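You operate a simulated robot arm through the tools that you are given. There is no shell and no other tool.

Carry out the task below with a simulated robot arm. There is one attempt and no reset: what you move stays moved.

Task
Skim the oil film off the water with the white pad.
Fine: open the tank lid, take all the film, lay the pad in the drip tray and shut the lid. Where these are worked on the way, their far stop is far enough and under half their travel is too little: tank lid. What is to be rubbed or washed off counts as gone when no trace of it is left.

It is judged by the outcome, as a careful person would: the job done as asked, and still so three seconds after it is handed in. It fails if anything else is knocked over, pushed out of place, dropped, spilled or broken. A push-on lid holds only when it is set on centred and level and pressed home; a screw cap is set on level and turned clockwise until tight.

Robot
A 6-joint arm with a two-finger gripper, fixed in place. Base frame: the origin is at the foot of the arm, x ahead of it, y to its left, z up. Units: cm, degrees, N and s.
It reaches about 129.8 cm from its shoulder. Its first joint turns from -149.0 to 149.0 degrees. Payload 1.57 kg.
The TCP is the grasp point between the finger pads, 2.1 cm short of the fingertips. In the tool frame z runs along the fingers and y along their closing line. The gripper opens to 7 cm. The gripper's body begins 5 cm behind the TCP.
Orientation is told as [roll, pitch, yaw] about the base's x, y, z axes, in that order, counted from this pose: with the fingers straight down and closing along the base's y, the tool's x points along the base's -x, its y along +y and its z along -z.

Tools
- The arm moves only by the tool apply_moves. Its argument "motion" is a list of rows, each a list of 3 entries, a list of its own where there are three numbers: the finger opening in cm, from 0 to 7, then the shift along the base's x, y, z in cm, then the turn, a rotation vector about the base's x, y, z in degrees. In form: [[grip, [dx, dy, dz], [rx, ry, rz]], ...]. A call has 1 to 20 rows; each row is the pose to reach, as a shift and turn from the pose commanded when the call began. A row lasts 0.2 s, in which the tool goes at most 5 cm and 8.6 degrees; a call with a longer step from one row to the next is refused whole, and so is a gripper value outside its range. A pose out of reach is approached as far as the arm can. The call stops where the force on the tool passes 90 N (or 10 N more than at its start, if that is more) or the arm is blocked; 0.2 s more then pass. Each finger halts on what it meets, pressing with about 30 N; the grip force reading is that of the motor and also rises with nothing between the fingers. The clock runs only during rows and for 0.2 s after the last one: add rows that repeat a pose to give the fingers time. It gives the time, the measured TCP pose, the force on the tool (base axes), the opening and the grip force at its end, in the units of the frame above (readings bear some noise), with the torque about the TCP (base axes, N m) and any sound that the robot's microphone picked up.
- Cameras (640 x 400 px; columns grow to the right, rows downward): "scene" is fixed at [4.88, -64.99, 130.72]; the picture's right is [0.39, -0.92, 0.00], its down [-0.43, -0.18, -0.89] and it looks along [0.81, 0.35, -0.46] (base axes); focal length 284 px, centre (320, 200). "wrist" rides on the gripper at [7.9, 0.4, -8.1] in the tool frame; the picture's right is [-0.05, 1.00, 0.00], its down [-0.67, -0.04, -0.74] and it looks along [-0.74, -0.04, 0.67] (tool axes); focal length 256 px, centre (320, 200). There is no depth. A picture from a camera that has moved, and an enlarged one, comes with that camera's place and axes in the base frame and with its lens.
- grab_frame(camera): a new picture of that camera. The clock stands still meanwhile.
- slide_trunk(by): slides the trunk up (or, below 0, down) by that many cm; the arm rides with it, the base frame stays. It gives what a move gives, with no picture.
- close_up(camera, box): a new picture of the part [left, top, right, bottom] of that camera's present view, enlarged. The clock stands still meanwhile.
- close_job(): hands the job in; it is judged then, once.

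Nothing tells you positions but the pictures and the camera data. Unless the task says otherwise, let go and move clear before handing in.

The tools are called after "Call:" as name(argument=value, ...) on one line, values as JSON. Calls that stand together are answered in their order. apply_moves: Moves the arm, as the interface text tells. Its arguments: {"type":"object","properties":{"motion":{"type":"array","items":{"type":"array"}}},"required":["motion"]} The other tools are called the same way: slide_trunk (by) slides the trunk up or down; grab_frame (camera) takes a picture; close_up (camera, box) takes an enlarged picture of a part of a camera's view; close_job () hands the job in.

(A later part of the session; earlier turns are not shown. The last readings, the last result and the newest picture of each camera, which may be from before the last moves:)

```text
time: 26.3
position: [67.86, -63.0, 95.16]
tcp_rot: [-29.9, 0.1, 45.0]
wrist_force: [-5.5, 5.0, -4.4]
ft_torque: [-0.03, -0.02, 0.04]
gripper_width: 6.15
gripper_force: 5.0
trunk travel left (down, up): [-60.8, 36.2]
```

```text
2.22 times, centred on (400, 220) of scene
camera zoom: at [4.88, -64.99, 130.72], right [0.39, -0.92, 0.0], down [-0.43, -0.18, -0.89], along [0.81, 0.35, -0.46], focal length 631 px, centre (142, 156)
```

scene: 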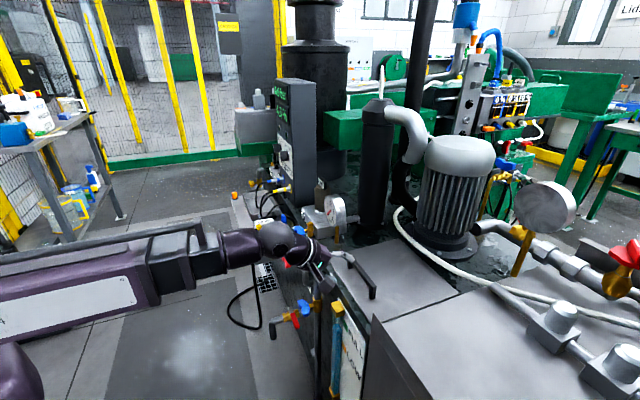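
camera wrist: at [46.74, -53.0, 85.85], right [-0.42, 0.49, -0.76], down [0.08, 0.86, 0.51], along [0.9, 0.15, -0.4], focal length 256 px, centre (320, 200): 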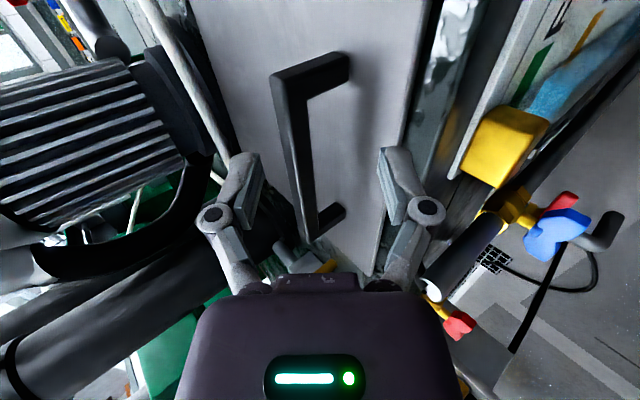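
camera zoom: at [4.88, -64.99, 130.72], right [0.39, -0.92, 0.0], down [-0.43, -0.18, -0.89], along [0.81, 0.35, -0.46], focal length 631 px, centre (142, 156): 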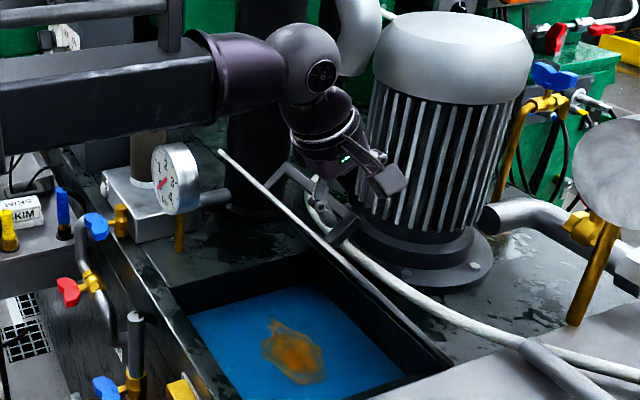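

The lid is past about 55° and the hand is still well off the motor. I'll continue toward its stop.

Call:
slide_trunk(by=1.5)

Call:
apply_moves(motion=[[5.5, [0.6, -0.6, -0.4], [1.77, 1.77, 0]], [5.5, [1.25, -1.25, -0.76], [3.54, 3.54, 0]]])

Call:
slide_trunk(by=1.2)

Call:
apply_moves(motion=[[5.5, [0.6, -0.6, -0.3], [1.77, 1.77, 0]], [5.5, [1.25, -1.25, -0.63], [3.54, 3.54, 0]]])

Call:
close_up(camera="wrist", box=[180, 20, 480, 270])

Call:
close_up(camera="scene", box=[310, 130, 490, 310])

```text
time: 26.9
position: [67.95, -63.11, 96.65]
tcp_rot: [-30.1, 0.1, 45.1]
wrist_force: [-0.3, 1.0, -0.2]
ft_torque: [-0.02, -0.01, 0.03]
gripper_width: 5.54
gripper_force: 0.3
trunk travel left (down, up): [-62.3, 34.7]
```

```text
time: 27.5
position: [69.15, -64.36, 95.89]
tcp_rot: [-24.9, 0.0, 45.0]
wrist_force: [-5.5, 5.7, -1.8]
ft_torque: [0.03, 0.02, 0.08]
gripper_width: 6.14
gripper_force: 4.7
trunk travel left (down, up): [-62.3, 34.7]
```

```text
time: 28.1
position: [69.29, -64.33, 97.12]
tcp_rot: [-25.1, 0.0, 45.0]
wrist_force: [0.5, 0.9, -0.4]
ft_torque: [0.01, 0.0, -0.03]
gripper_width: 5.48
gripper_force: 0.0
trunk travel left (down, up): [-63.5, 33.5]
```

```text
time: 28.7
position: [70.44, -65.67, 96.54]
tcp_rot: [-20.0, 0.0, 45.1]
wrist_force: [-4.8, 4.8, -1.3]
ft_torque: [-0.01, -0.06, 0.08]
gripper_width: 6.07
gripper_force: 3.7
trunk travel left (down, up): [-63.5, 33.5]
```

```text
1.60 times, centred on (330, 145) of wrist
camera zoom: at [62.64, -69.01, 104.15], right [-0.63, 0.7, -0.34], down [0.32, 0.63, 0.71], along [0.71, 0.34, -0.61], focal length 410 px, centre (304, 288)
```

zoom: 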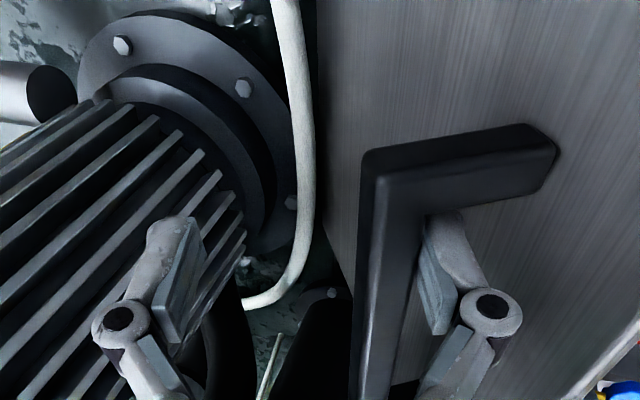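

```text
2.22 times, centred on (400, 220) of scene
camera zoom: at [4.88, -64.99, 130.72], right [0.39, -0.92, 0.0], down [-0.43, -0.18, -0.89], along [0.81, 0.35, -0.46], focal length 631 px, centre (142, 156)
```

zoom: 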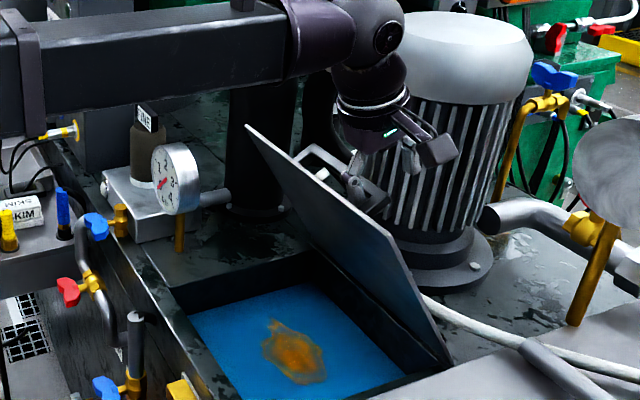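

At about 65° everything is still clear. I'll continue carefully and watch for the stop.

Call:
slide_trunk(by=1.2)

Call:
apply_moves(motion=[[5.5, [0.65, -0.65, -0.25], [1.77, 1.77, 0]], [5.5, [1.3, -1.3, -0.49], [3.54, 3.54, 0]]])

Call:
apply_moves(motion=[[5.5, [0.65, -0.65, -0.18], [1.77, 1.77, 0]], [5.5, [1.3, -1.3, -0.36], [3.54, 3.54, 0]]])

Call:
close_up(camera="wrist", box=[180, 20, 480, 270])

Call:
close_up(camera="scene", box=[310, 110, 510, 310])

```text
time: 29.3
position: [70.59, -65.73, 97.71]
tcp_rot: [-20.0, 0.0, 44.9]
wrist_force: [0.5, -0.9, 0.0]
ft_torque: [-0.03, -0.03, 0.02]
gripper_width: 5.5
gripper_force: 0.1
trunk travel left (down, up): [-64.7, 32.3]
```

```text
time: 29.9
position: [71.72, -66.92, 97.34]
tcp_rot: [-15.0, 0.0, 44.9]
wrist_force: [-5.0, 4.9, -1.7]
ft_torque: [-0.02, 0.0, 0.05]
gripper_width: 6.04
gripper_force: 3.6
trunk travel left (down, up): [-64.7, 32.3]
```

```text
time: 30.5
position: [73.17, -68.24, 97.06]
tcp_rot: [-10.0, 0.0, 45.0]
wrist_force: [-4.2, 4.3, 0.3]
ft_torque: [-0.02, -0.05, 0.04]
gripper_width: 6.01
gripper_force: 3.9
trunk travel left (down, up): [-64.7, 32.3]
```

```text
1.60 times, centred on (330, 145) of wrist
camera zoom: at [66.23, -72.55, 104.95], right [-0.66, 0.73, -0.17], down [0.4, 0.54, 0.74], along [0.64, 0.42, -0.65], focal length 410 px, centre (304, 288)
```

zoom: 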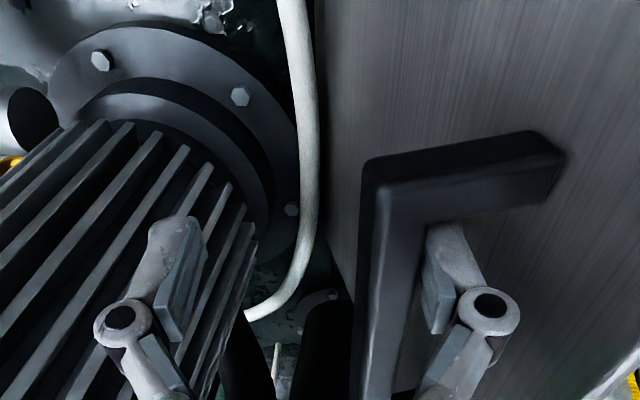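

```text
2.00 times, centred on (410, 210) of scene
camera zoom: at [4.88, -64.99, 130.72], right [0.39, -0.92, 0.0], down [-0.43, -0.18, -0.89], along [0.81, 0.35, -0.46], focal length 568 px, centre (140, 180)
```

zoom: 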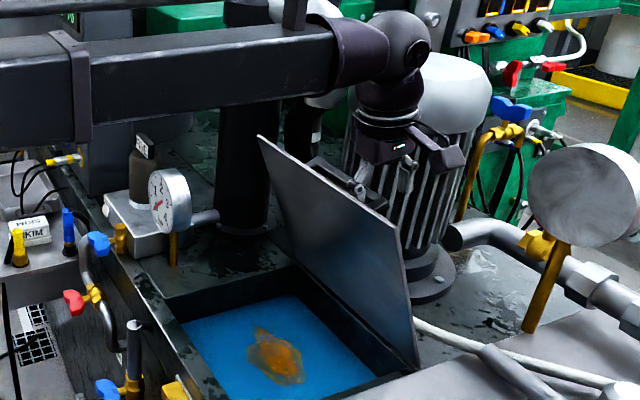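

About 77° now. I'll do a few more small increments, looking for the stop.

Call:
apply_moves(motion=[[5.5, [0.6, -0.6, -0.1], [1.77, 1.77, 0]], [5.5, [1.2, -1.2, -0.21], [3.54, 3.54, 0]], [5.5, [1.2, -1.2, -0.21], [3.54, 3.54, 0]]])

Call:
close_up(camera="wrist", box=[180, 20, 480, 270])

Call:
close_up(camera="scene", box=[310, 110, 510, 310])

```text
time: 31.3
position: [74.33, -69.43, 96.7]
tcp_rot: [-5.0, 0.0, 44.9]
wrist_force: [-3.3, 2.7, -0.4]
ft_torque: [-0.03, 0.0, 0.02]
gripper_width: 5.9
gripper_force: 2.8
trunk travel left (down, up): [-64.7, 32.3]
```

```text
1.60 times, centred on (330, 145) of wrist
camera zoom: at [67.89, -74.2, 104.89], right [-0.67, 0.74, -0.09], down [0.45, 0.49, 0.75], along [0.59, 0.46, -0.66], focal length 410 px, centre (304, 288)
```

zoom: 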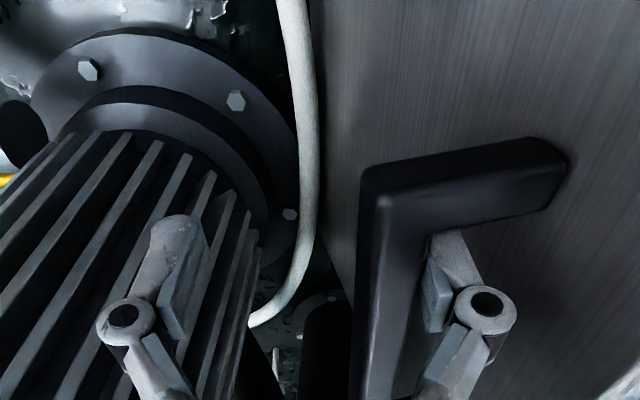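

```text
2.00 times, centred on (410, 210) of scene
camera zoom: at [4.88, -64.99, 130.72], right [0.39, -0.92, 0.0], down [-0.43, -0.18, -0.89], along [0.81, 0.35, -0.46], focal length 568 px, centre (140, 180)
```

zoom: 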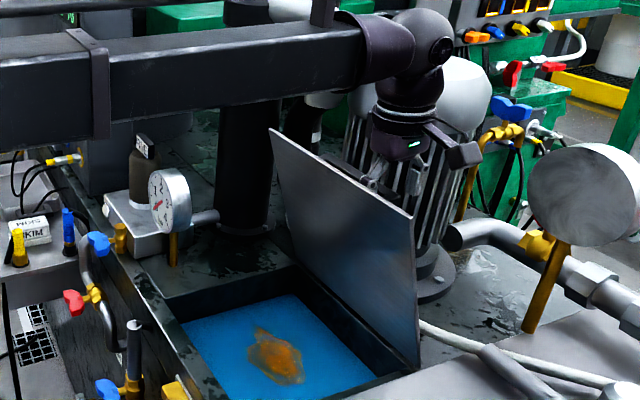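

Still moving freely at about 82°. I'll make two more small pushes.

Call:
apply_moves(motion=[[5.5, [0.5, -0.5, -0.05], [1.4, 1.4, 0]], [5.5, [1.0, -1.0, -0.07], [2.8, 2.8, 0]], [5.5, [1.0, -1.0, -0.07], [2.8, 2.8, 0]]])

Call:
apply_moves(motion=[[5.5, [0.4, -0.4, 0], [0, 0, 0]], [5.5, [0.8, -0.8, 0], [0, 0, 0]], [5.5, [0.8, -0.8, 0], [0, 0, 0]]])

Call:
close_up(camera="wrist", box=[180, 20, 480, 270])

Call:
close_up(camera="scene", box=[310, 110, 510, 310])

```text
time: 32.1
position: [75.18, -70.52, 96.6]
tcp_rot: [-1.0, 0.0, 45.0]
wrist_force: [-2.7, 4.8, 0.7]
ft_torque: [-0.01, -0.02, -0.01]
gripper_width: 5.94
gripper_force: 3.7
trunk travel left (down, up): [-64.7, 32.3]
```

```text
time: 32.9
position: [76.03, -71.14, 96.69]
tcp_rot: [-1.0, 0.1, 44.9]
wrist_force: [-4.7, 3.3, 1.0]
ft_torque: [-0.03, -0.06, 0.06]
gripper_width: 5.93
gripper_force: 3.1
trunk travel left (down, up): [-64.7, 32.3]
```

```text
1.60 times, centred on (330, 145) of wrist
camera zoom: at [70.08, -76.32, 104.89], right [-0.67, 0.74, -0.02], down [0.49, 0.46, 0.75], along [0.56, 0.49, -0.67], focal length 410 px, centre (304, 288)
```

zoom: 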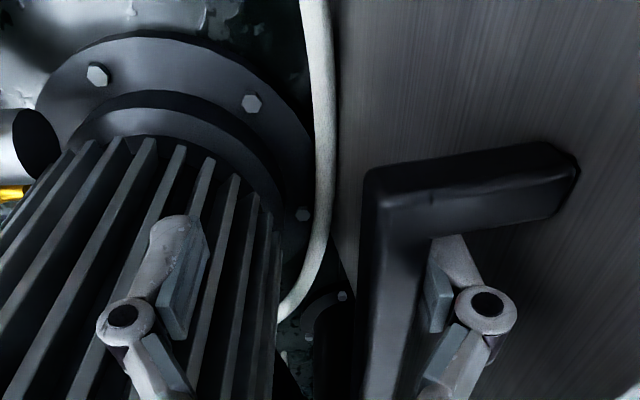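

```text
2.00 times, centred on (410, 210) of scene
camera zoom: at [4.88, -64.99, 130.72], right [0.39, -0.92, 0.0], down [-0.43, -0.18, -0.89], along [0.81, 0.35, -0.46], focal length 568 px, centre (140, 180)
```

zoom: 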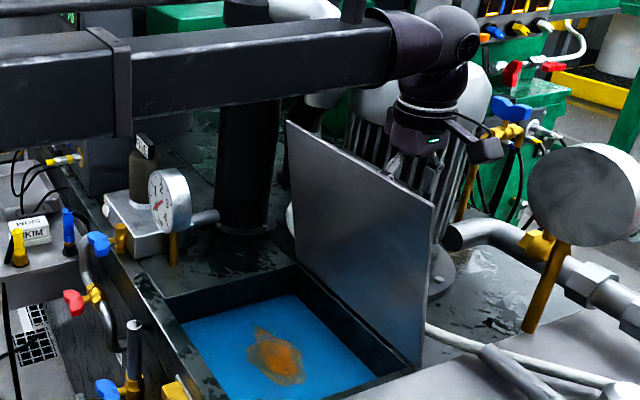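

The lid is close to vertical. I'll back the finger off 1 cm to see whether the lid stays by itself or follows.

Call:
apply_moves(motion=[[5.5, [-0.4, 0.4, 0], [0, 0, 0]], [5.5, [-0.9, 0.9, 0], [0, 0, 0]], [5.5, [-0.9, 0.9, 0], [0, 0, 0]], [5.5, [-0.9, 0.9, 0], [0, 0, 0]]])

Call:
close_up(camera="wrist", box=[180, 20, 480, 270])

Call:
close_up(camera="scene", box=[310, 110, 510, 310])

```text
time: 33.9
position: [75.23, -70.46, 96.59]
tcp_rot: [-0.9, 0.0, 45.1]
wrist_force: [0.3, 0.2, 0.3]
ft_torque: [0.02, 0.01, -0.01]
gripper_width: 5.51
gripper_force: 0.0
trunk travel left (down, up): [-64.7, 32.3]
```

```text
1.60 times, centred on (330, 145) of wrist
camera zoom: at [69.22, -75.59, 104.83], right [-0.67, 0.74, -0.02], down [0.49, 0.46, 0.75], along [0.56, 0.49, -0.67], focal length 410 px, centre (304, 288)
```

zoom: 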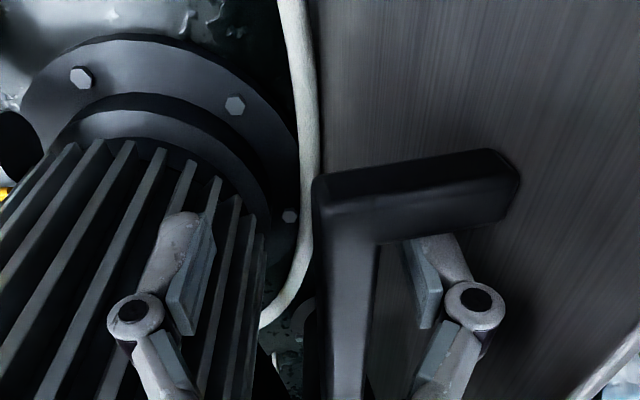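

```text
2.00 times, centred on (410, 210) of scene
camera zoom: at [4.88, -64.99, 130.72], right [0.39, -0.92, 0.0], down [-0.43, -0.18, -0.89], along [0.81, 0.35, -0.46], focal length 568 px, centre (140, 180)
```

zoom: 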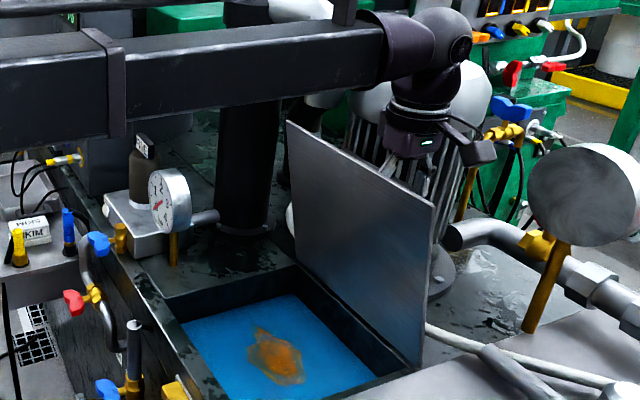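

The lid stays where I left it, held by its hinge friction and well over half open. I'll lift straight out of the handle and then head for the pad.

Call:
slide_trunk(by=3)

Call:
slide_trunk(by=13)

Call:
close_up(camera="scene", box=[310, 80, 510, 310])

```text
time: 34.7
position: [75.18, -70.4, 99.59]
tcp_rot: [-1.0, 0.0, 45.0]
wrist_force: [0.3, 0.4, -0.4]
ft_torque: [0.02, -0.01, -0.01]
gripper_width: 5.5
gripper_force: 0.0
trunk travel left (down, up): [-67.7, 29.3]
```

```text
time: 36.3
position: [75.28, -70.29, 112.56]
tcp_rot: [-1.0, 0.0, 45.0]
wrist_force: [1.3, -0.8, 0.4]
ft_torque: [-0.01, 0.0, -0.01]
gripper_width: 5.48
gripper_force: 0.1
trunk travel left (down, up): [-80.7, 16.3]
```

```text
1.74 times, centred on (410, 195) of scene
camera zoom: at [4.88, -64.99, 130.72], right [0.39, -0.92, 0.0], down [-0.43, -0.18, -0.89], along [0.81, 0.35, -0.46], focal length 494 px, centre (164, 209)
```

zoom: 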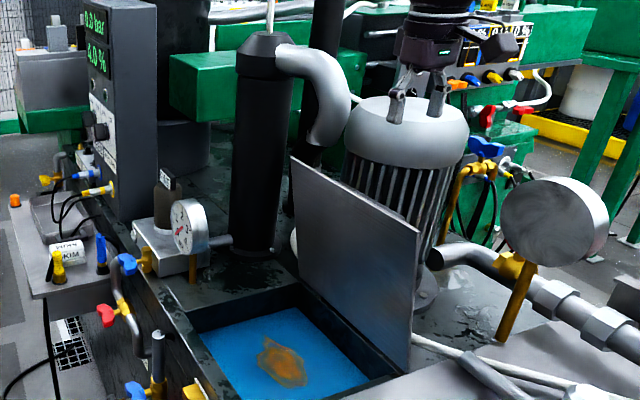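

The lid is holding. I'll retreat over the near side and travel to a viewpoint over the shelf with the pad.

Call:
apply_moves(motion=[[5.5, [-3.4, 3.4, 0], [0.7, 0.7, 0]], [5.5, [-6.8, 6.8, 0], [0.7, 0.7, 0]], [5.5, [-10.2, 10.2, 0], [0.7, 0.7, 0]], [5.5, [-13.6, 13.6, 0], [0.7, 0.7, 0]], [5.5, [-16, 17.5, 0], [0.7, 0.7, 0]], [5.5, [-17.5, 22, 0], [0.7, 0.7, 0]], [5.5, [-18, 26.5, 0], [0.7, 0.7, 0]], [5.5, [-18, 31, 0], [0.7, 0.7, 0]], [5.5, [-17.5, 35.5, 0], [0.7, 0.7, 0]], [5.5, [-17, 40, 0], [0.7, 0.7, 0]], [5.5, [-16, 44.5, 0], [0.7, 0.7, 0]], [5.5, [-15, 49, 0], [0.7, 0.7, 0]], [5.5, [-15, 53.5, 0], [0.7, 0.7, 0]], [5.5, [-15, 56, 0], [0.7, 0.7, 0]]])

Call:
apply_moves(motion=[[7, [0, 0, 0], [0, 0, -8]], [7, [0, 0, 0], [0, 0, -16]], [7, [0, 0, 0], [0, 0, -24]], [7, [0, 0, 0], [0, 0, -32]], [7, [0, 0, 0], [0, 0, -40]], [7, [0, 0, 0], [0, 0, -45]]])

Call:
grab_frame(camera="wrist")

Call:
grab_frame(camera="scene")

```text
time: 39.3
position: [60.46, -14.3, 112.63]
tcp_rot: [-0.1, -0.1, 44.9]
wrist_force: [-0.3, -0.9, 0.2]
ft_torque: [0.02, 0.01, -0.02]
gripper_width: 5.49
gripper_force: 0.1
out of reach, approached as far as the arm can: row 12, 13
trunk travel left (down, up): [-80.7, 16.3]
```

```text
time: 40.7
position: [60.11, -14.3, 112.65]
tcp_rot: [0.1, 0.0, -0.1]
wrist_force: [1.0, -0.5, -0.3]
ft_torque: [0.01, 0.01, 0.0]
gripper_width: 7.0
gripper_force: 0.1
trunk travel left (down, up): [-80.7, 16.3]
```

```text
taken
camera wrist: at [52.3, -13.93, 120.84], right [0.06, 1.0, 0.0], down [0.67, -0.04, 0.74], along [0.74, -0.04, -0.67], focal length 256 px, centre (320, 200)
```

wrist: 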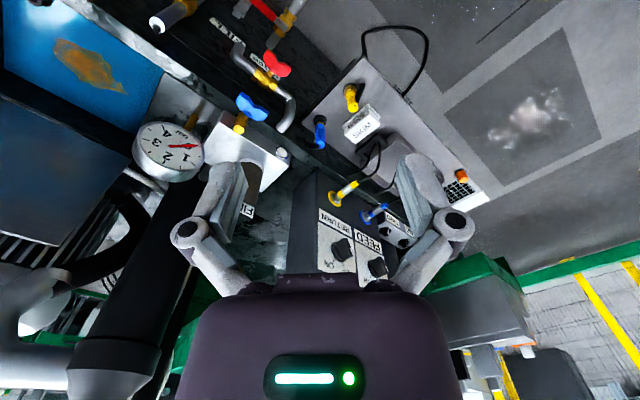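

```text
taken
```

scene: 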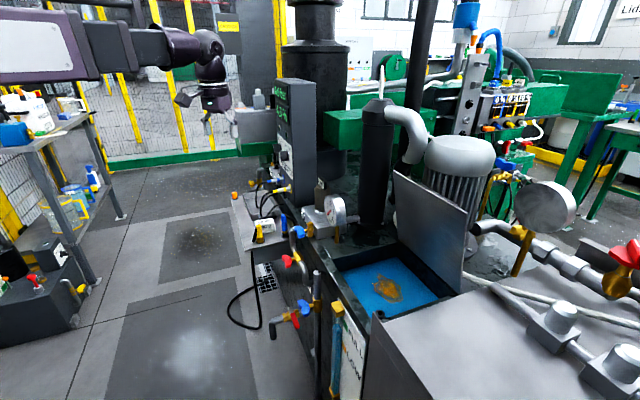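

I can see both the film and the pad from here, so I'll enlarge both.

Call:
close_up(camera="wrist", box=[290, 60, 480, 230])

Call:
close_up(camera="wrist", box=[0, 0, 220, 200])

Call:
close_up(camera="scene", box=[325, 230, 455, 330])

Call:
close_up(camera="scene", box=[235, 185, 295, 245])

```text
2.35 times, centred on (385, 145) of wrist
camera zoom: at [52.3, -13.93, 120.84], right [0.06, 1.0, 0.0], down [0.67, -0.04, 0.74], along [0.74, -0.04, -0.67], focal length 602 px, centre (167, 329)
```

zoom: 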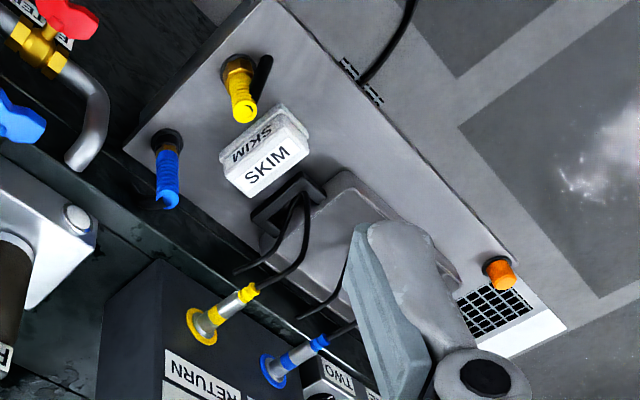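

```text
2.00 times, centred on (110, 100) of wrist
camera zoom: at [52.3, -13.93, 120.84], right [0.06, 1.0, 0.0], down [0.67, -0.04, 0.74], along [0.74, -0.04, -0.67], focal length 512 px, centre (740, 400)
```

zoom: 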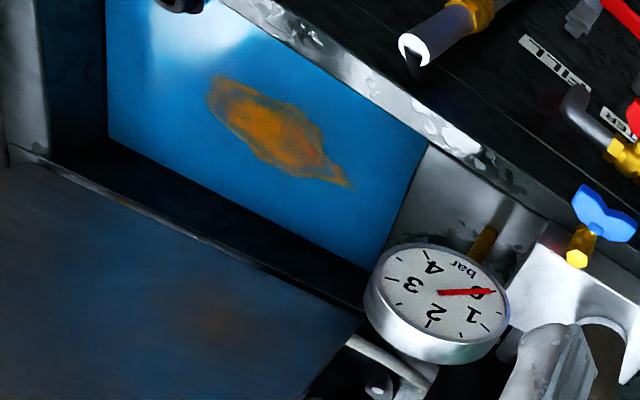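

```text
4.00 times, centred on (390, 280) of scene
camera zoom: at [4.88, -64.99, 130.72], right [0.39, -0.92, 0.0], down [-0.43, -0.18, -0.89], along [0.81, 0.35, -0.46], focal length 1136 px, centre (40, -120)
```

zoom: 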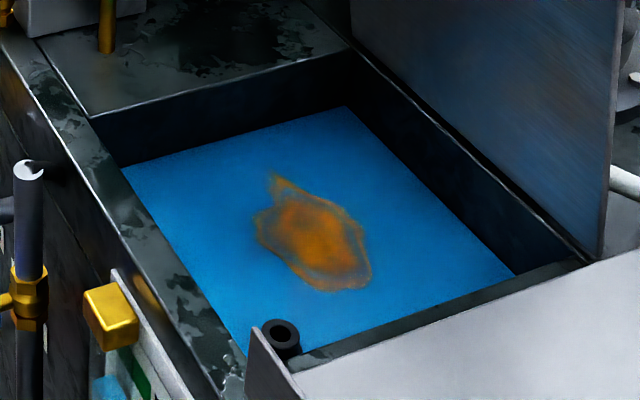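

```text
6.67 times, centred on (265, 215) of scene
camera zoom: at [4.88, -64.99, 130.72], right [0.39, -0.92, 0.0], down [-0.43, -0.18, -0.89], along [0.81, 0.35, -0.46], focal length 1894 px, centre (687, 100)
```

zoom: 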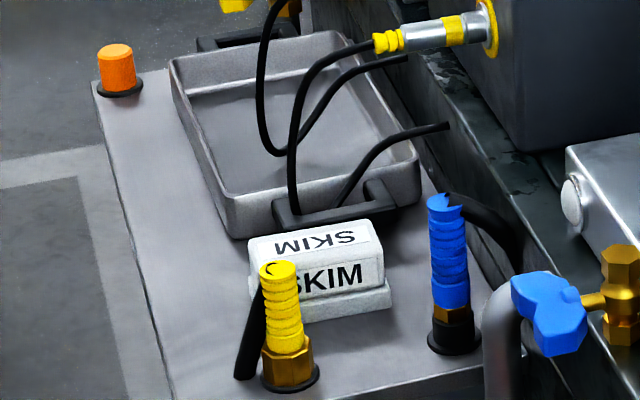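

Pad: about 8 × 2.8 cm on top, standing roughly z 66–70, centred near (85.5, -5.6), with hose couplings at z 82 close by on its +n side. I'll grip it across its short side with the hand leaning 30° away from those couplings, and stage on the open side first.

Call:
apply_moves(motion=[[7, [2, 2, 0], [0, 0, -8]], [7, [4.5, 4.5, 0], [0, 0, -16]], [7, [7, 7, 0], [0, 0, -24]], [7, [10, 10, 0], [0, 0, -32]], [7, [13, 13, 0], [0, 0, -40]], [7, [16, 16, 0], [0, 0, -45]], [7, [16.9, 17.2, 0], [0, 0, -45]]])

Call:
apply_moves(motion=[[7, [0, 0, 0.25], [-5.3, -5.3, 0]], [7, [0, 0, 0.8], [-10.6, -10.6, 0]], [7, [0, 0, 1.6], [-15.9, -15.9, 0]], [7, [0, 0, 2.5], [-21.2, -21.2, 0]], [7, [0, 0, 2.5], [-21.2, -21.2, 0]]])

Call:
slide_trunk(by=-28)

Call:
grab_frame(camera="wrist")

Call:
grab_frame(camera="scene")

```text
time: 42.3
position: [77.12, 3.01, 112.66]
tcp_rot: [0.0, 0.0, -45.1]
wrist_force: [-0.4, 0.5, -0.6]
ft_torque: [0.0, -0.01, 0.0]
gripper_width: 7.01
gripper_force: 0.0
trunk travel left (down, up): [-80.7, 16.3]
```

```text
time: 43.5
position: [77.18, 2.8, 115.05]
tcp_rot: [0.0, -30.1, -45.1]
wrist_force: [-0.3, 0.7, 1.0]
ft_torque: [0.02, -0.03, 0.02]
gripper_width: 6.99
gripper_force: 0.0
trunk travel left (down, up): [-80.7, 16.3]
```

```text
time: 46.3
position: [77.17, 2.96, 87.14]
tcp_rot: [0.0, -30.0, -44.9]
wrist_force: [-0.4, 0.1, 1.1]
ft_torque: [0.01, -0.02, -0.01]
gripper_width: 7.04
gripper_force: 0.0
trunk travel left (down, up): [-52.7, 44.3]
```

```text
taken
camera wrist: at [69.77, 10.9, 90.29], right [0.74, 0.67, 0.03], down [0.12, -0.17, 0.98], along [0.66, -0.72, -0.21], focal length 256 px, centre (320, 200)
```

wrist: 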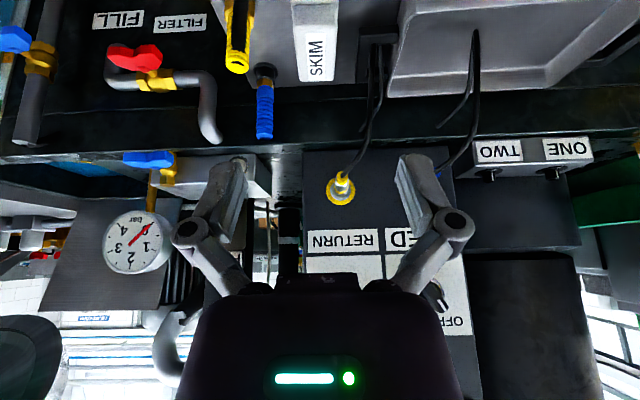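

```text
taken
```

scene: 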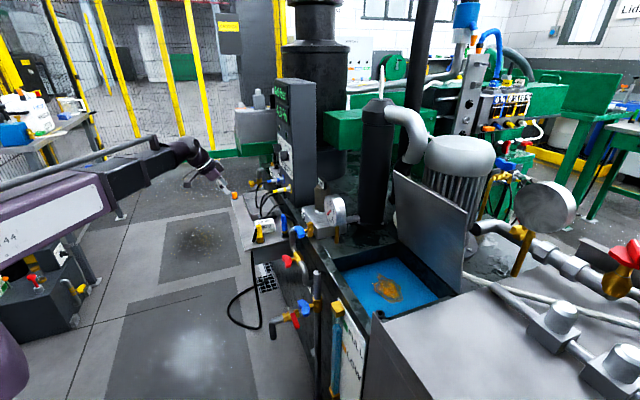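

I'll enlarge the pad and tray region from here.

Call:
close_up(camera="wrist", box=[210, 0, 450, 150])

Call:
close_up(camera="scene", box=[180, 130, 320, 250])

```text
2.67 times, centred on (330, 75) of wrist
camera zoom: at [69.77, 10.9, 90.29], right [0.74, 0.67, 0.03], down [0.12, -0.17, 0.98], along [0.66, -0.72, -0.21], focal length 683 px, centre (293, 533)
```

zoom: 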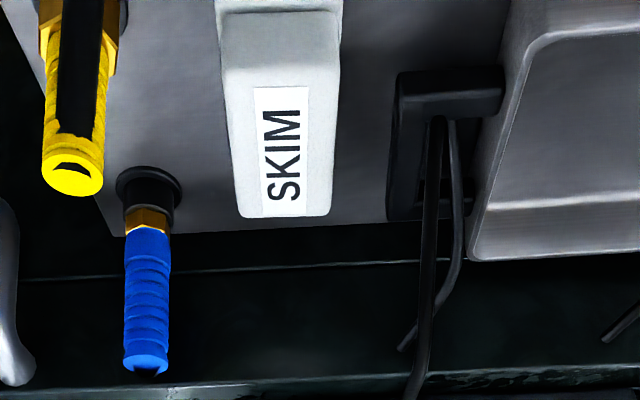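

```text
3.33 times, centred on (250, 190) of scene
camera zoom: at [4.88, -64.99, 130.72], right [0.39, -0.92, 0.0], down [-0.43, -0.18, -0.89], along [0.81, 0.35, -0.46], focal length 947 px, centre (553, 233)
```

zoom: 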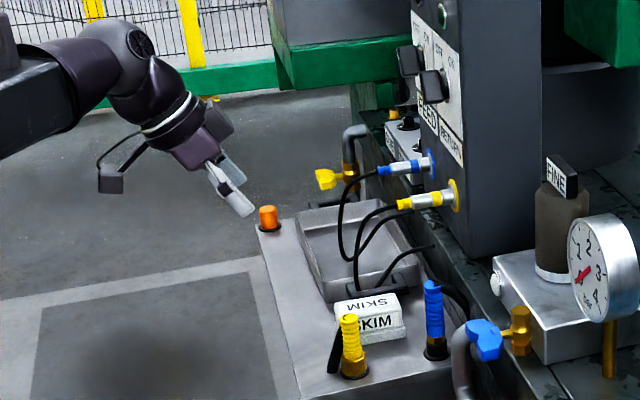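

I'll descend at the stand-off, then slide in along the pad's length at grasp height, which avoids the hoses. First I'll set a 5 cm opening, fine-tune sideways and go down most of the way.

Call:
apply_moves(motion=[[5.2, [-0.3, -0.3, 0], [0, 0, 0]], [5.2, [-0.3, -0.3, 0], [0, 0, 0]]])

Call:
slide_trunk(by=-15)

Call:
grab_frame(camera="wrist")

Call:
close_up(camera="scene", box=[180, 150, 320, 270])

```text
time: 46.9
position: [76.83, 2.45, 87.02]
tcp_rot: [0.1, -30.0, -45.0]
wrist_force: [0.2, 0.6, 0.8]
ft_torque: [0.01, -0.01, -0.01]
gripper_width: 5.19
gripper_force: 0.0
trunk travel left (down, up): [-52.7, 44.3]
```

```text
time: 48.6
position: [76.91, 2.48, 72.09]
tcp_rot: [0.0, -29.9, -45.0]
wrist_force: [0.4, 0.9, -0.3]
ft_torque: [-0.01, 0.05, 0.0]
gripper_width: 5.21
gripper_force: 0.1
trunk travel left (down, up): [-37.7, 59.3]
```

```text
taken
camera wrist: at [69.5, 10.6, 75.29], right [0.74, 0.67, 0.03], down [0.12, -0.17, 0.98], along [0.66, -0.72, -0.21], focal length 256 px, centre (320, 200)
```

wrist: 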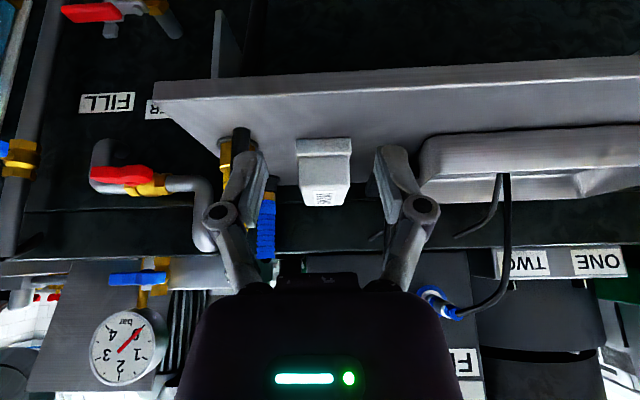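

```text
3.33 times, centred on (250, 210) of scene
camera zoom: at [4.88, -64.99, 130.72], right [0.39, -0.92, 0.0], down [-0.43, -0.18, -0.89], along [0.81, 0.35, -0.46], focal length 947 px, centre (553, 167)
```

zoom: 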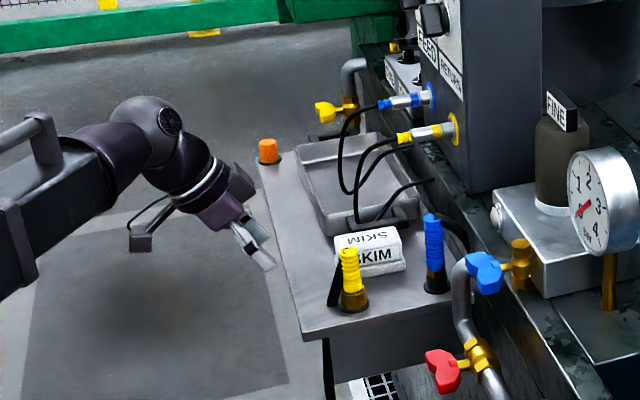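

I have an end-on view of the pad between the fingers, so I'll enlarge it for centring and height.

Call:
close_up(camera="wrist", box=[230, 90, 430, 240])

```text
2.67 times, centred on (330, 165) of wrist
camera zoom: at [69.5, 10.6, 75.29], right [0.74, 0.67, 0.03], down [0.12, -0.17, 0.98], along [0.66, -0.72, -0.21], focal length 683 px, centre (293, 293)
```

zoom: 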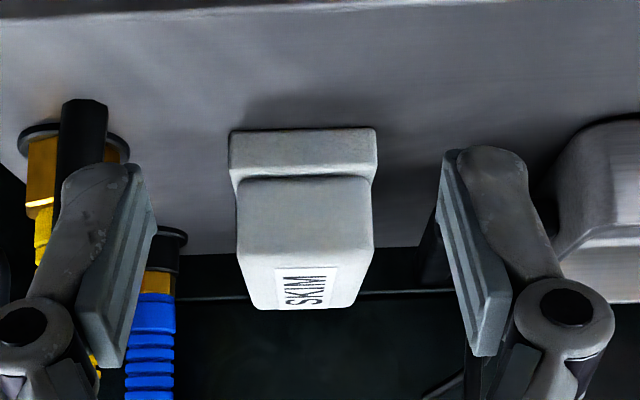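

The pad is a slab (z 66.2–67.7) with a slightly narrower grip block on top (up to 69.9), and it's centred between the fingers. I'll lower to z ≈ 69.9 and slide in along its length.

Call:
slide_trunk(by=-2.2)

Call:
apply_moves(motion=[[5.2, [2, -2, 0], [0, 0, 0]], [5.2, [4, -4, 0], [0, 0, 0]], [5.2, [6, -6, 0], [0, 0, 0]], [5.2, [6, -6, 0], [0, 0, 0]]])

Call:
close_up(camera="wrist", box=[200, 60, 460, 260])

Call:
close_up(camera="scene", box=[200, 150, 320, 260])

```text
time: 49.3
position: [76.83, 2.55, 69.94]
tcp_rot: [0.0, -30.0, -45.0]
wrist_force: [0.5, -0.2, 0.6]
ft_torque: [0.0, 0.01, 0.0]
gripper_width: 5.22
gripper_force: 0.0
trunk travel left (down, up): [-35.5, 61.5]
```

```text
time: 50.3
position: [83.26, -3.44, 69.98]
tcp_rot: [0.0, -29.9, -44.9]
wrist_force: [0.3, 0.3, 1.0]
ft_torque: [0.01, 0.04, 0.02]
gripper_width: 5.18
gripper_force: 0.1
trunk travel left (down, up): [-35.5, 61.5]
```

```text
2.00 times, centred on (330, 160) of wrist
camera zoom: at [75.68, 4.52, 73.08], right [0.74, 0.67, 0.03], down [0.12, -0.17, 0.98], along [0.66, -0.72, -0.21], focal length 512 px, centre (300, 280)
```

zoom: 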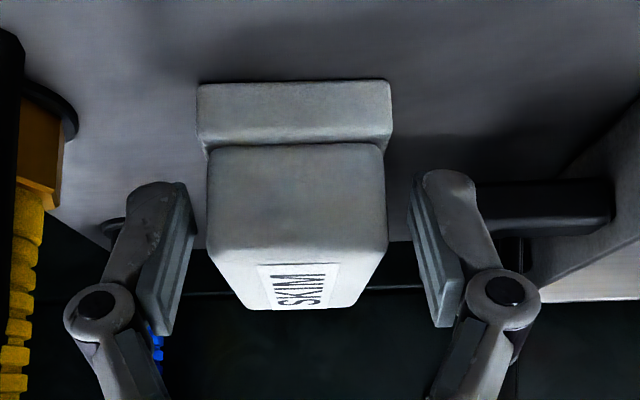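

```text
3.64 times, centred on (260, 205) of scene
camera zoom: at [4.88, -64.99, 130.72], right [0.39, -0.92, 0.0], down [-0.43, -0.18, -0.89], along [0.81, 0.35, -0.46], focal length 1033 px, centre (538, 182)
```

zoom: 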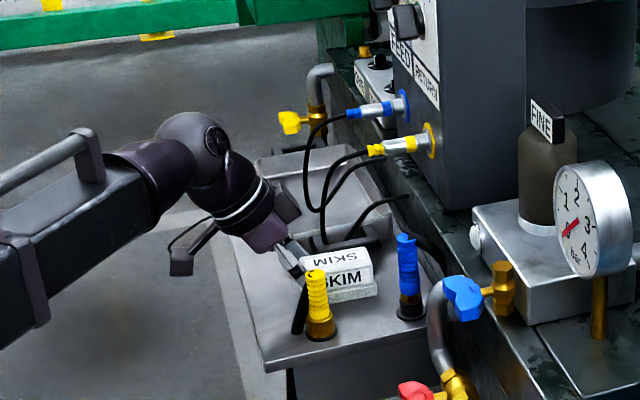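

Straddling cleanly. I'll move on to the middle of the pad and close.

Call:
apply_moves(motion=[[5.2, [1, -1, 0], [0, 0, 0]], [5.2, [2, -2, 0], [0, 0, 0]], [5.2, [2, -2, 0], [0, 0, 0]]])

Call:
apply_moves(motion=[[4.4, [0, 0, 0], [0, 0, 0]], [3.8, [0, 0, 0], [0, 0, 0]], [3.0, [0, 0, 0], [0, 0, 0]], [2.5, [0, 0, 0], [0, 0, 0]], [2.5, [0, 0, 0], [0, 0, 0]]])

Call:
close_up(camera="wrist", box=[200, 60, 460, 260])

Call:
close_up(camera="scene", box=[200, 150, 320, 260])

```text
time: 51.1
position: [84.89, -5.31, 69.92]
tcp_rot: [-0.1, -29.9, -45.0]
wrist_force: [-0.5, 0.2, -0.3]
ft_torque: [0.01, 0.01, 0.03]
gripper_width: 5.25
gripper_force: 0.0
trunk travel left (down, up): [-35.5, 61.5]
```

```text
time: 52.3
position: [84.92, -5.54, 69.94]
tcp_rot: [0.0, -29.9, -45.0]
wrist_force: [0.8, 0.9, 1.9]
ft_torque: [0.05, -0.06, -0.04]
gripper_width: 4.04
gripper_force: 30.2
trunk travel left (down, up): [-35.5, 61.5]
```

```text
2.00 times, centred on (330, 160) of wrist
camera zoom: at [77.54, 2.6, 73.1], right [0.74, 0.67, 0.03], down [0.12, -0.17, 0.98], along [0.66, -0.72, -0.21], focal length 512 px, centre (300, 280)
```

zoom: 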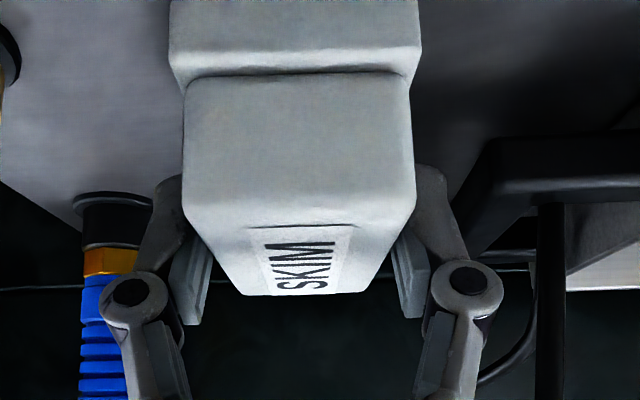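

```text
3.64 times, centred on (260, 205) of scene
camera zoom: at [4.88, -64.99, 130.72], right [0.39, -0.92, 0.0], down [-0.43, -0.18, -0.89], along [0.81, 0.35, -0.46], focal length 1033 px, centre (538, 182)
```

zoom: 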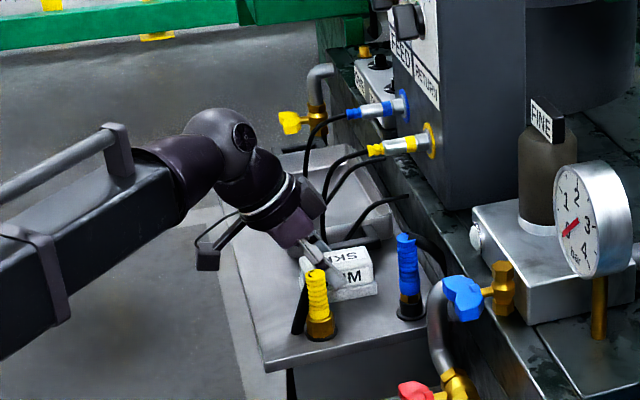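

Gripped firmly (4.0 cm, 30 N). I'll lift a little, back out along the open side, then rise.

Call:
slide_trunk(by=2.5)

Call:
apply_moves(motion=[[2.5, [-2, 2, 0], [0, 0, 0]], [2.5, [-4, 4, 0], [0, 0, 0]], [2.5, [-6, 6, 0], [0, 0, 0]], [2.5, [-8, 8, 0], [0, 0, 0]], [2.5, [-9, 9, 0], [0, 0, 0]]])

Call:
slide_trunk(by=28)

Call:
grab_frame(camera="wrist")

Call:
grab_frame(camera="scene")

```text
time: 53.0
position: [85.0, -5.46, 72.49]
tcp_rot: [0.0, -29.8, -45.0]
wrist_force: [-0.3, -0.3, -1.4]
ft_torque: [0.02, -0.01, 0.02]
gripper_width: 4.05
gripper_force: 29.8
trunk travel left (down, up): [-38.0, 59.0]
```

```text
time: 54.2
position: [76.03, 3.66, 72.4]
tcp_rot: [0.0, -30.0, -45.0]
wrist_force: [0.2, 0.2, -0.5]
ft_torque: [0.0, 0.02, 0.0]
gripper_width: 4.02
gripper_force: 30.2
trunk travel left (down, up): [-38.0, 59.0]
```

```text
time: 57.1
position: [76.08, 3.51, 100.4]
tcp_rot: [0.0, -29.9, -44.9]
wrist_force: [-0.3, 0.1, -1.4]
ft_torque: [0.02, 0.0, 0.02]
gripper_width: 4.02
gripper_force: 29.8
trunk travel left (down, up): [-66.0, 31.0]
```

```text
taken
camera wrist: at [68.56, 11.64, 103.57], right [0.74, 0.67, 0.03], down [0.12, -0.17, 0.98], along [0.66, -0.72, -0.21], focal length 256 px, centre (320, 200)
```

wrist: 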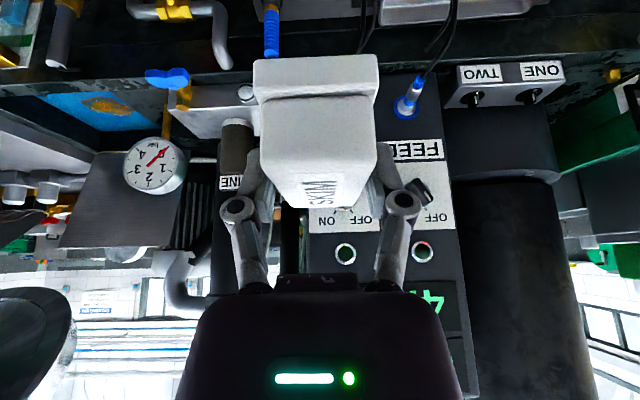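

```text
taken
```

scene: 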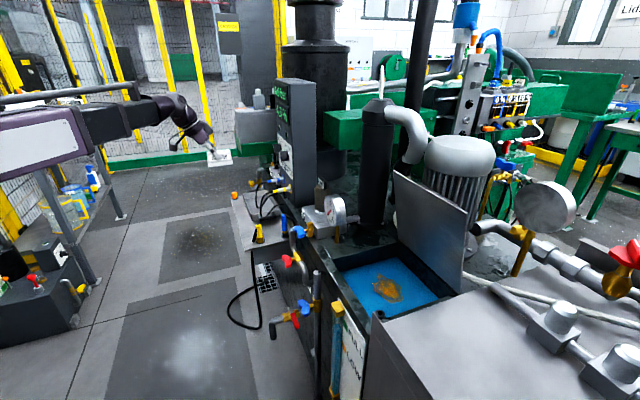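

The film spans about 12 × 7 cm near (69, -58.7), with the water at z ≈ 69. Held at 30° tilt, the wrist camera would hit the tank's near rim. So I'll set the pad back on the open part of the shelf and re-grip it with the hand nearly vertical.

Call:
slide_trunk(by=-28)

Call:
apply_moves(motion=[[2.5, [2, -2, 0], [0, 0, 0]], [2.5, [4, -4, 0], [0, 0, 0]], [2.5, [6.1, -6.1, 0], [0, 0, 0]], [2.5, [6.1, -6.1, 0], [0, 0, 0]]])

Call:
slide_trunk(by=-2.3)

Call:
close_up(camera="scene", box=[200, 150, 320, 260])

Call:
grab_frame(camera="wrist")

```text
time: 59.9
position: [75.95, 3.64, 72.38]
tcp_rot: [0.1, -29.9, -45.0]
wrist_force: [0.6, 0.3, -0.7]
ft_torque: [-0.01, -0.03, -0.05]
gripper_width: 4.0
gripper_force: 29.8
trunk travel left (down, up): [-38.0, 59.0]
```

```text
time: 60.9
position: [81.96, -2.38, 72.4]
tcp_rot: [0.0, -29.9, -44.9]
wrist_force: [-0.3, 0.0, -1.1]
ft_torque: [0.03, 0.02, 0.01]
gripper_width: 4.01
gripper_force: 30.2
trunk travel left (down, up): [-38.0, 59.0]
```

```text
time: 61.6
position: [81.86, -2.46, 70.08]
tcp_rot: [0.1, -29.9, -45.0]
wrist_force: [0.6, 0.5, -0.4]
ft_torque: [0.04, 0.03, 0.03]
gripper_width: 4.01
gripper_force: 29.9
trunk travel left (down, up): [-35.7, 61.3]
```

```text
3.64 times, centred on (260, 205) of scene
camera zoom: at [4.88, -64.99, 130.72], right [0.39, -0.92, 0.0], down [-0.43, -0.18, -0.89], along [0.81, 0.35, -0.46], focal length 1033 px, centre (538, 182)
```

zoom: 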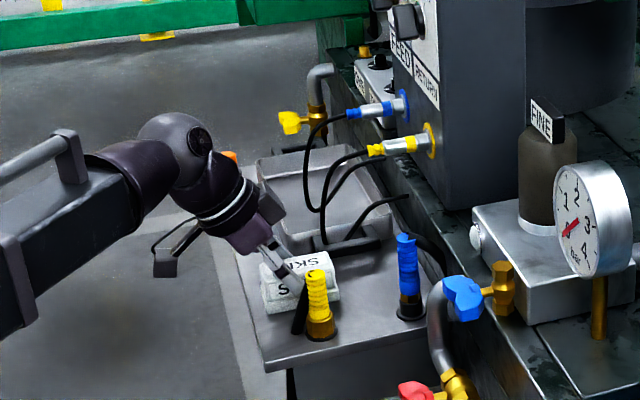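

```text
taken
camera wrist: at [74.56, 5.63, 73.27], right [0.74, 0.67, 0.03], down [0.12, -0.17, 0.98], along [0.66, -0.72, -0.21], focal length 256 px, centre (320, 200)
```

wrist: 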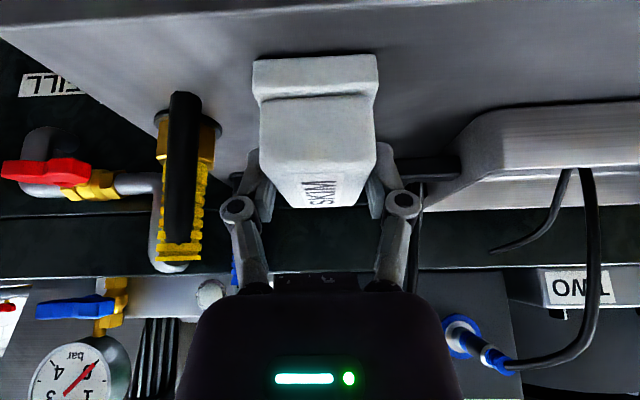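

The pad is hovering just over the shelf. I'll set it down and release, rise 6 cm, straighten the hand to about 12° tilt and come back down.

Call:
slide_trunk(by=-0.1)

Call:
apply_moves(motion=[[4.4, [0, 0, 0], [0, 0, 0]], [5.2, [0, 0, 0], [0, 0, 0]], [5.2, [0, 0, 0], [0, 0, 0]]])

Call:
slide_trunk(by=6)

Call:
apply_moves(motion=[[5.2, [0.1, -0.1, -0.9], [4.25, 4.25, 0]], [5.2, [0.2, -0.2, -1.6], [8.5, 8.5, 0]], [5.2, [0.32, -0.32, -2.1], [12.73, 12.73, 0]], [5.2, [0.32, -0.32, -2.1], [12.73, 12.73, 0]]])

Call:
grab_frame(camera="wrist")

Call:
close_up(camera="scene", box=[200, 150, 320, 260])

```text
time: 62.1
position: [82.03, -2.51, 69.93]
tcp_rot: [0.0, -30.1, -45.0]
wrist_force: [0.4, -0.3, -0.8]
ft_torque: [0.01, 0.02, 0.02]
gripper_width: 4.01
gripper_force: 29.3
trunk travel left (down, up): [-35.6, 61.4]
```

```text
time: 62.9
position: [81.8, -2.54, 70.11]
tcp_rot: [0.0, -30.0, -44.9]
wrist_force: [0.1, -0.2, 0.4]
ft_torque: [-0.01, -0.02, 0.03]
gripper_width: 5.21
gripper_force: 0.1
trunk travel left (down, up): [-35.6, 61.4]
```

```text
time: 63.9
position: [81.86, -2.49, 75.97]
tcp_rot: [0.0, -30.0, -45.0]
wrist_force: [-0.1, -0.9, -0.9]
ft_torque: [0.01, 0.01, 0.02]
gripper_width: 5.21
gripper_force: 0.0
trunk travel left (down, up): [-41.6, 55.4]
```

```text
time: 64.9
position: [82.29, -2.71, 73.86]
tcp_rot: [0.0, -11.9, -45.0]
wrist_force: [-1.0, 1.0, -0.1]
ft_torque: [-0.04, 0.03, 0.02]
gripper_width: 5.2
gripper_force: 0.1
trunk travel left (down, up): [-41.6, 55.4]
```

```text
taken
camera wrist: at [75.89, 4.23, 80.32], right [0.74, 0.67, 0.01], down [0.33, -0.38, 0.87], along [0.58, -0.64, -0.5], focal length 256 px, centre (320, 200)
```

wrist: 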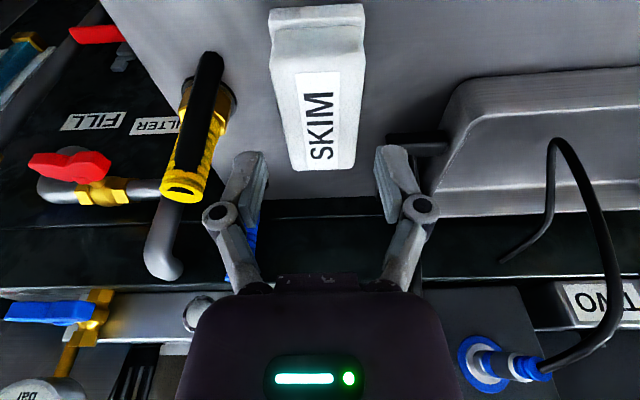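

```text
3.64 times, centred on (260, 205) of scene
camera zoom: at [4.88, -64.99, 130.72], right [0.39, -0.92, 0.0], down [-0.43, -0.18, -0.89], along [0.81, 0.35, -0.46], focal length 1033 px, centre (538, 182)
```

zoom: 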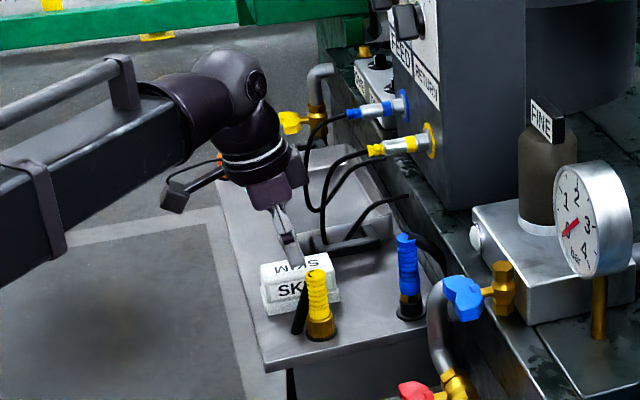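

Aligned with the pad. I'll go down and re-grip.

Call:
slide_trunk(by=-3.85)

Call:
apply_moves(motion=[[4.6, [0, 0, 0], [0, 0, 0]], [3.9, [0, 0, 0], [0, 0, 0]], [3.0, [0, 0, 0], [0, 0, 0]], [2.5, [0, 0, 0], [0, 0, 0]], [2.5, [0, 0, 0], [0, 0, 0]]])

Call:
close_up(camera="scene", box=[200, 150, 320, 260])

Call:
grab_frame(camera="wrist")

```text
time: 65.7
position: [82.28, -2.7, 70.01]
tcp_rot: [0.0, -12.0, -45.0]
wrist_force: [-0.2, -0.4, 0.0]
ft_torque: [-0.04, 0.01, 0.0]
gripper_width: 5.19
gripper_force: 0.1
trunk travel left (down, up): [-37.8, 59.2]
```

```text
time: 66.9
position: [82.25, -2.83, 70.16]
tcp_rot: [0.0, -12.0, -45.0]
wrist_force: [1.0, 0.5, 3.6]
ft_torque: [0.01, 0.01, -0.01]
gripper_width: 4.03
gripper_force: 30.5
trunk travel left (down, up): [-37.8, 59.2]
```

```text
3.64 times, centred on (260, 205) of scene
camera zoom: at [4.88, -64.99, 130.72], right [0.39, -0.92, 0.0], down [-0.43, -0.18, -0.89], along [0.81, 0.35, -0.46], focal length 1033 px, centre (538, 182)
```

zoom: 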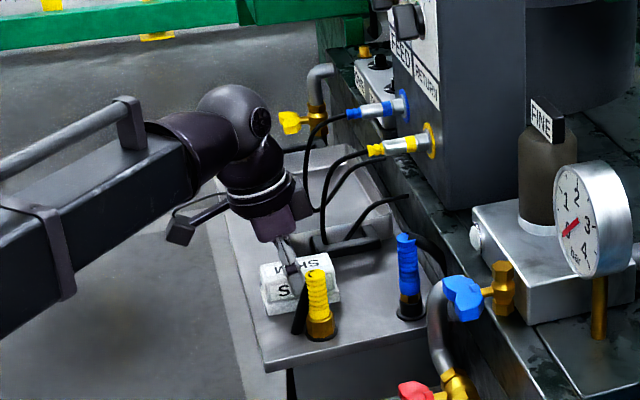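

```text
taken
camera wrist: at [75.89, 4.25, 76.49], right [0.74, 0.67, 0.01], down [0.33, -0.38, 0.87], along [0.58, -0.64, -0.5], focal length 256 px, centre (320, 200)
```

wrist: 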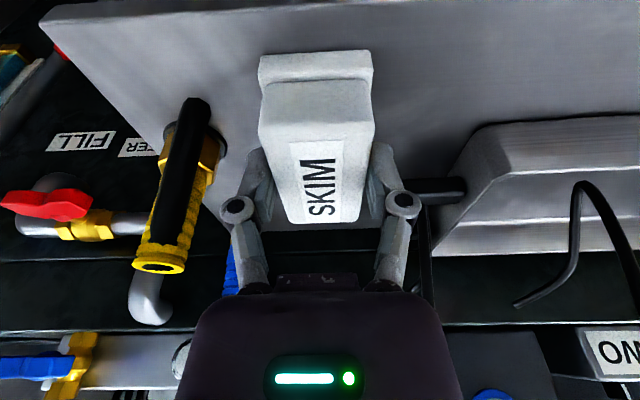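

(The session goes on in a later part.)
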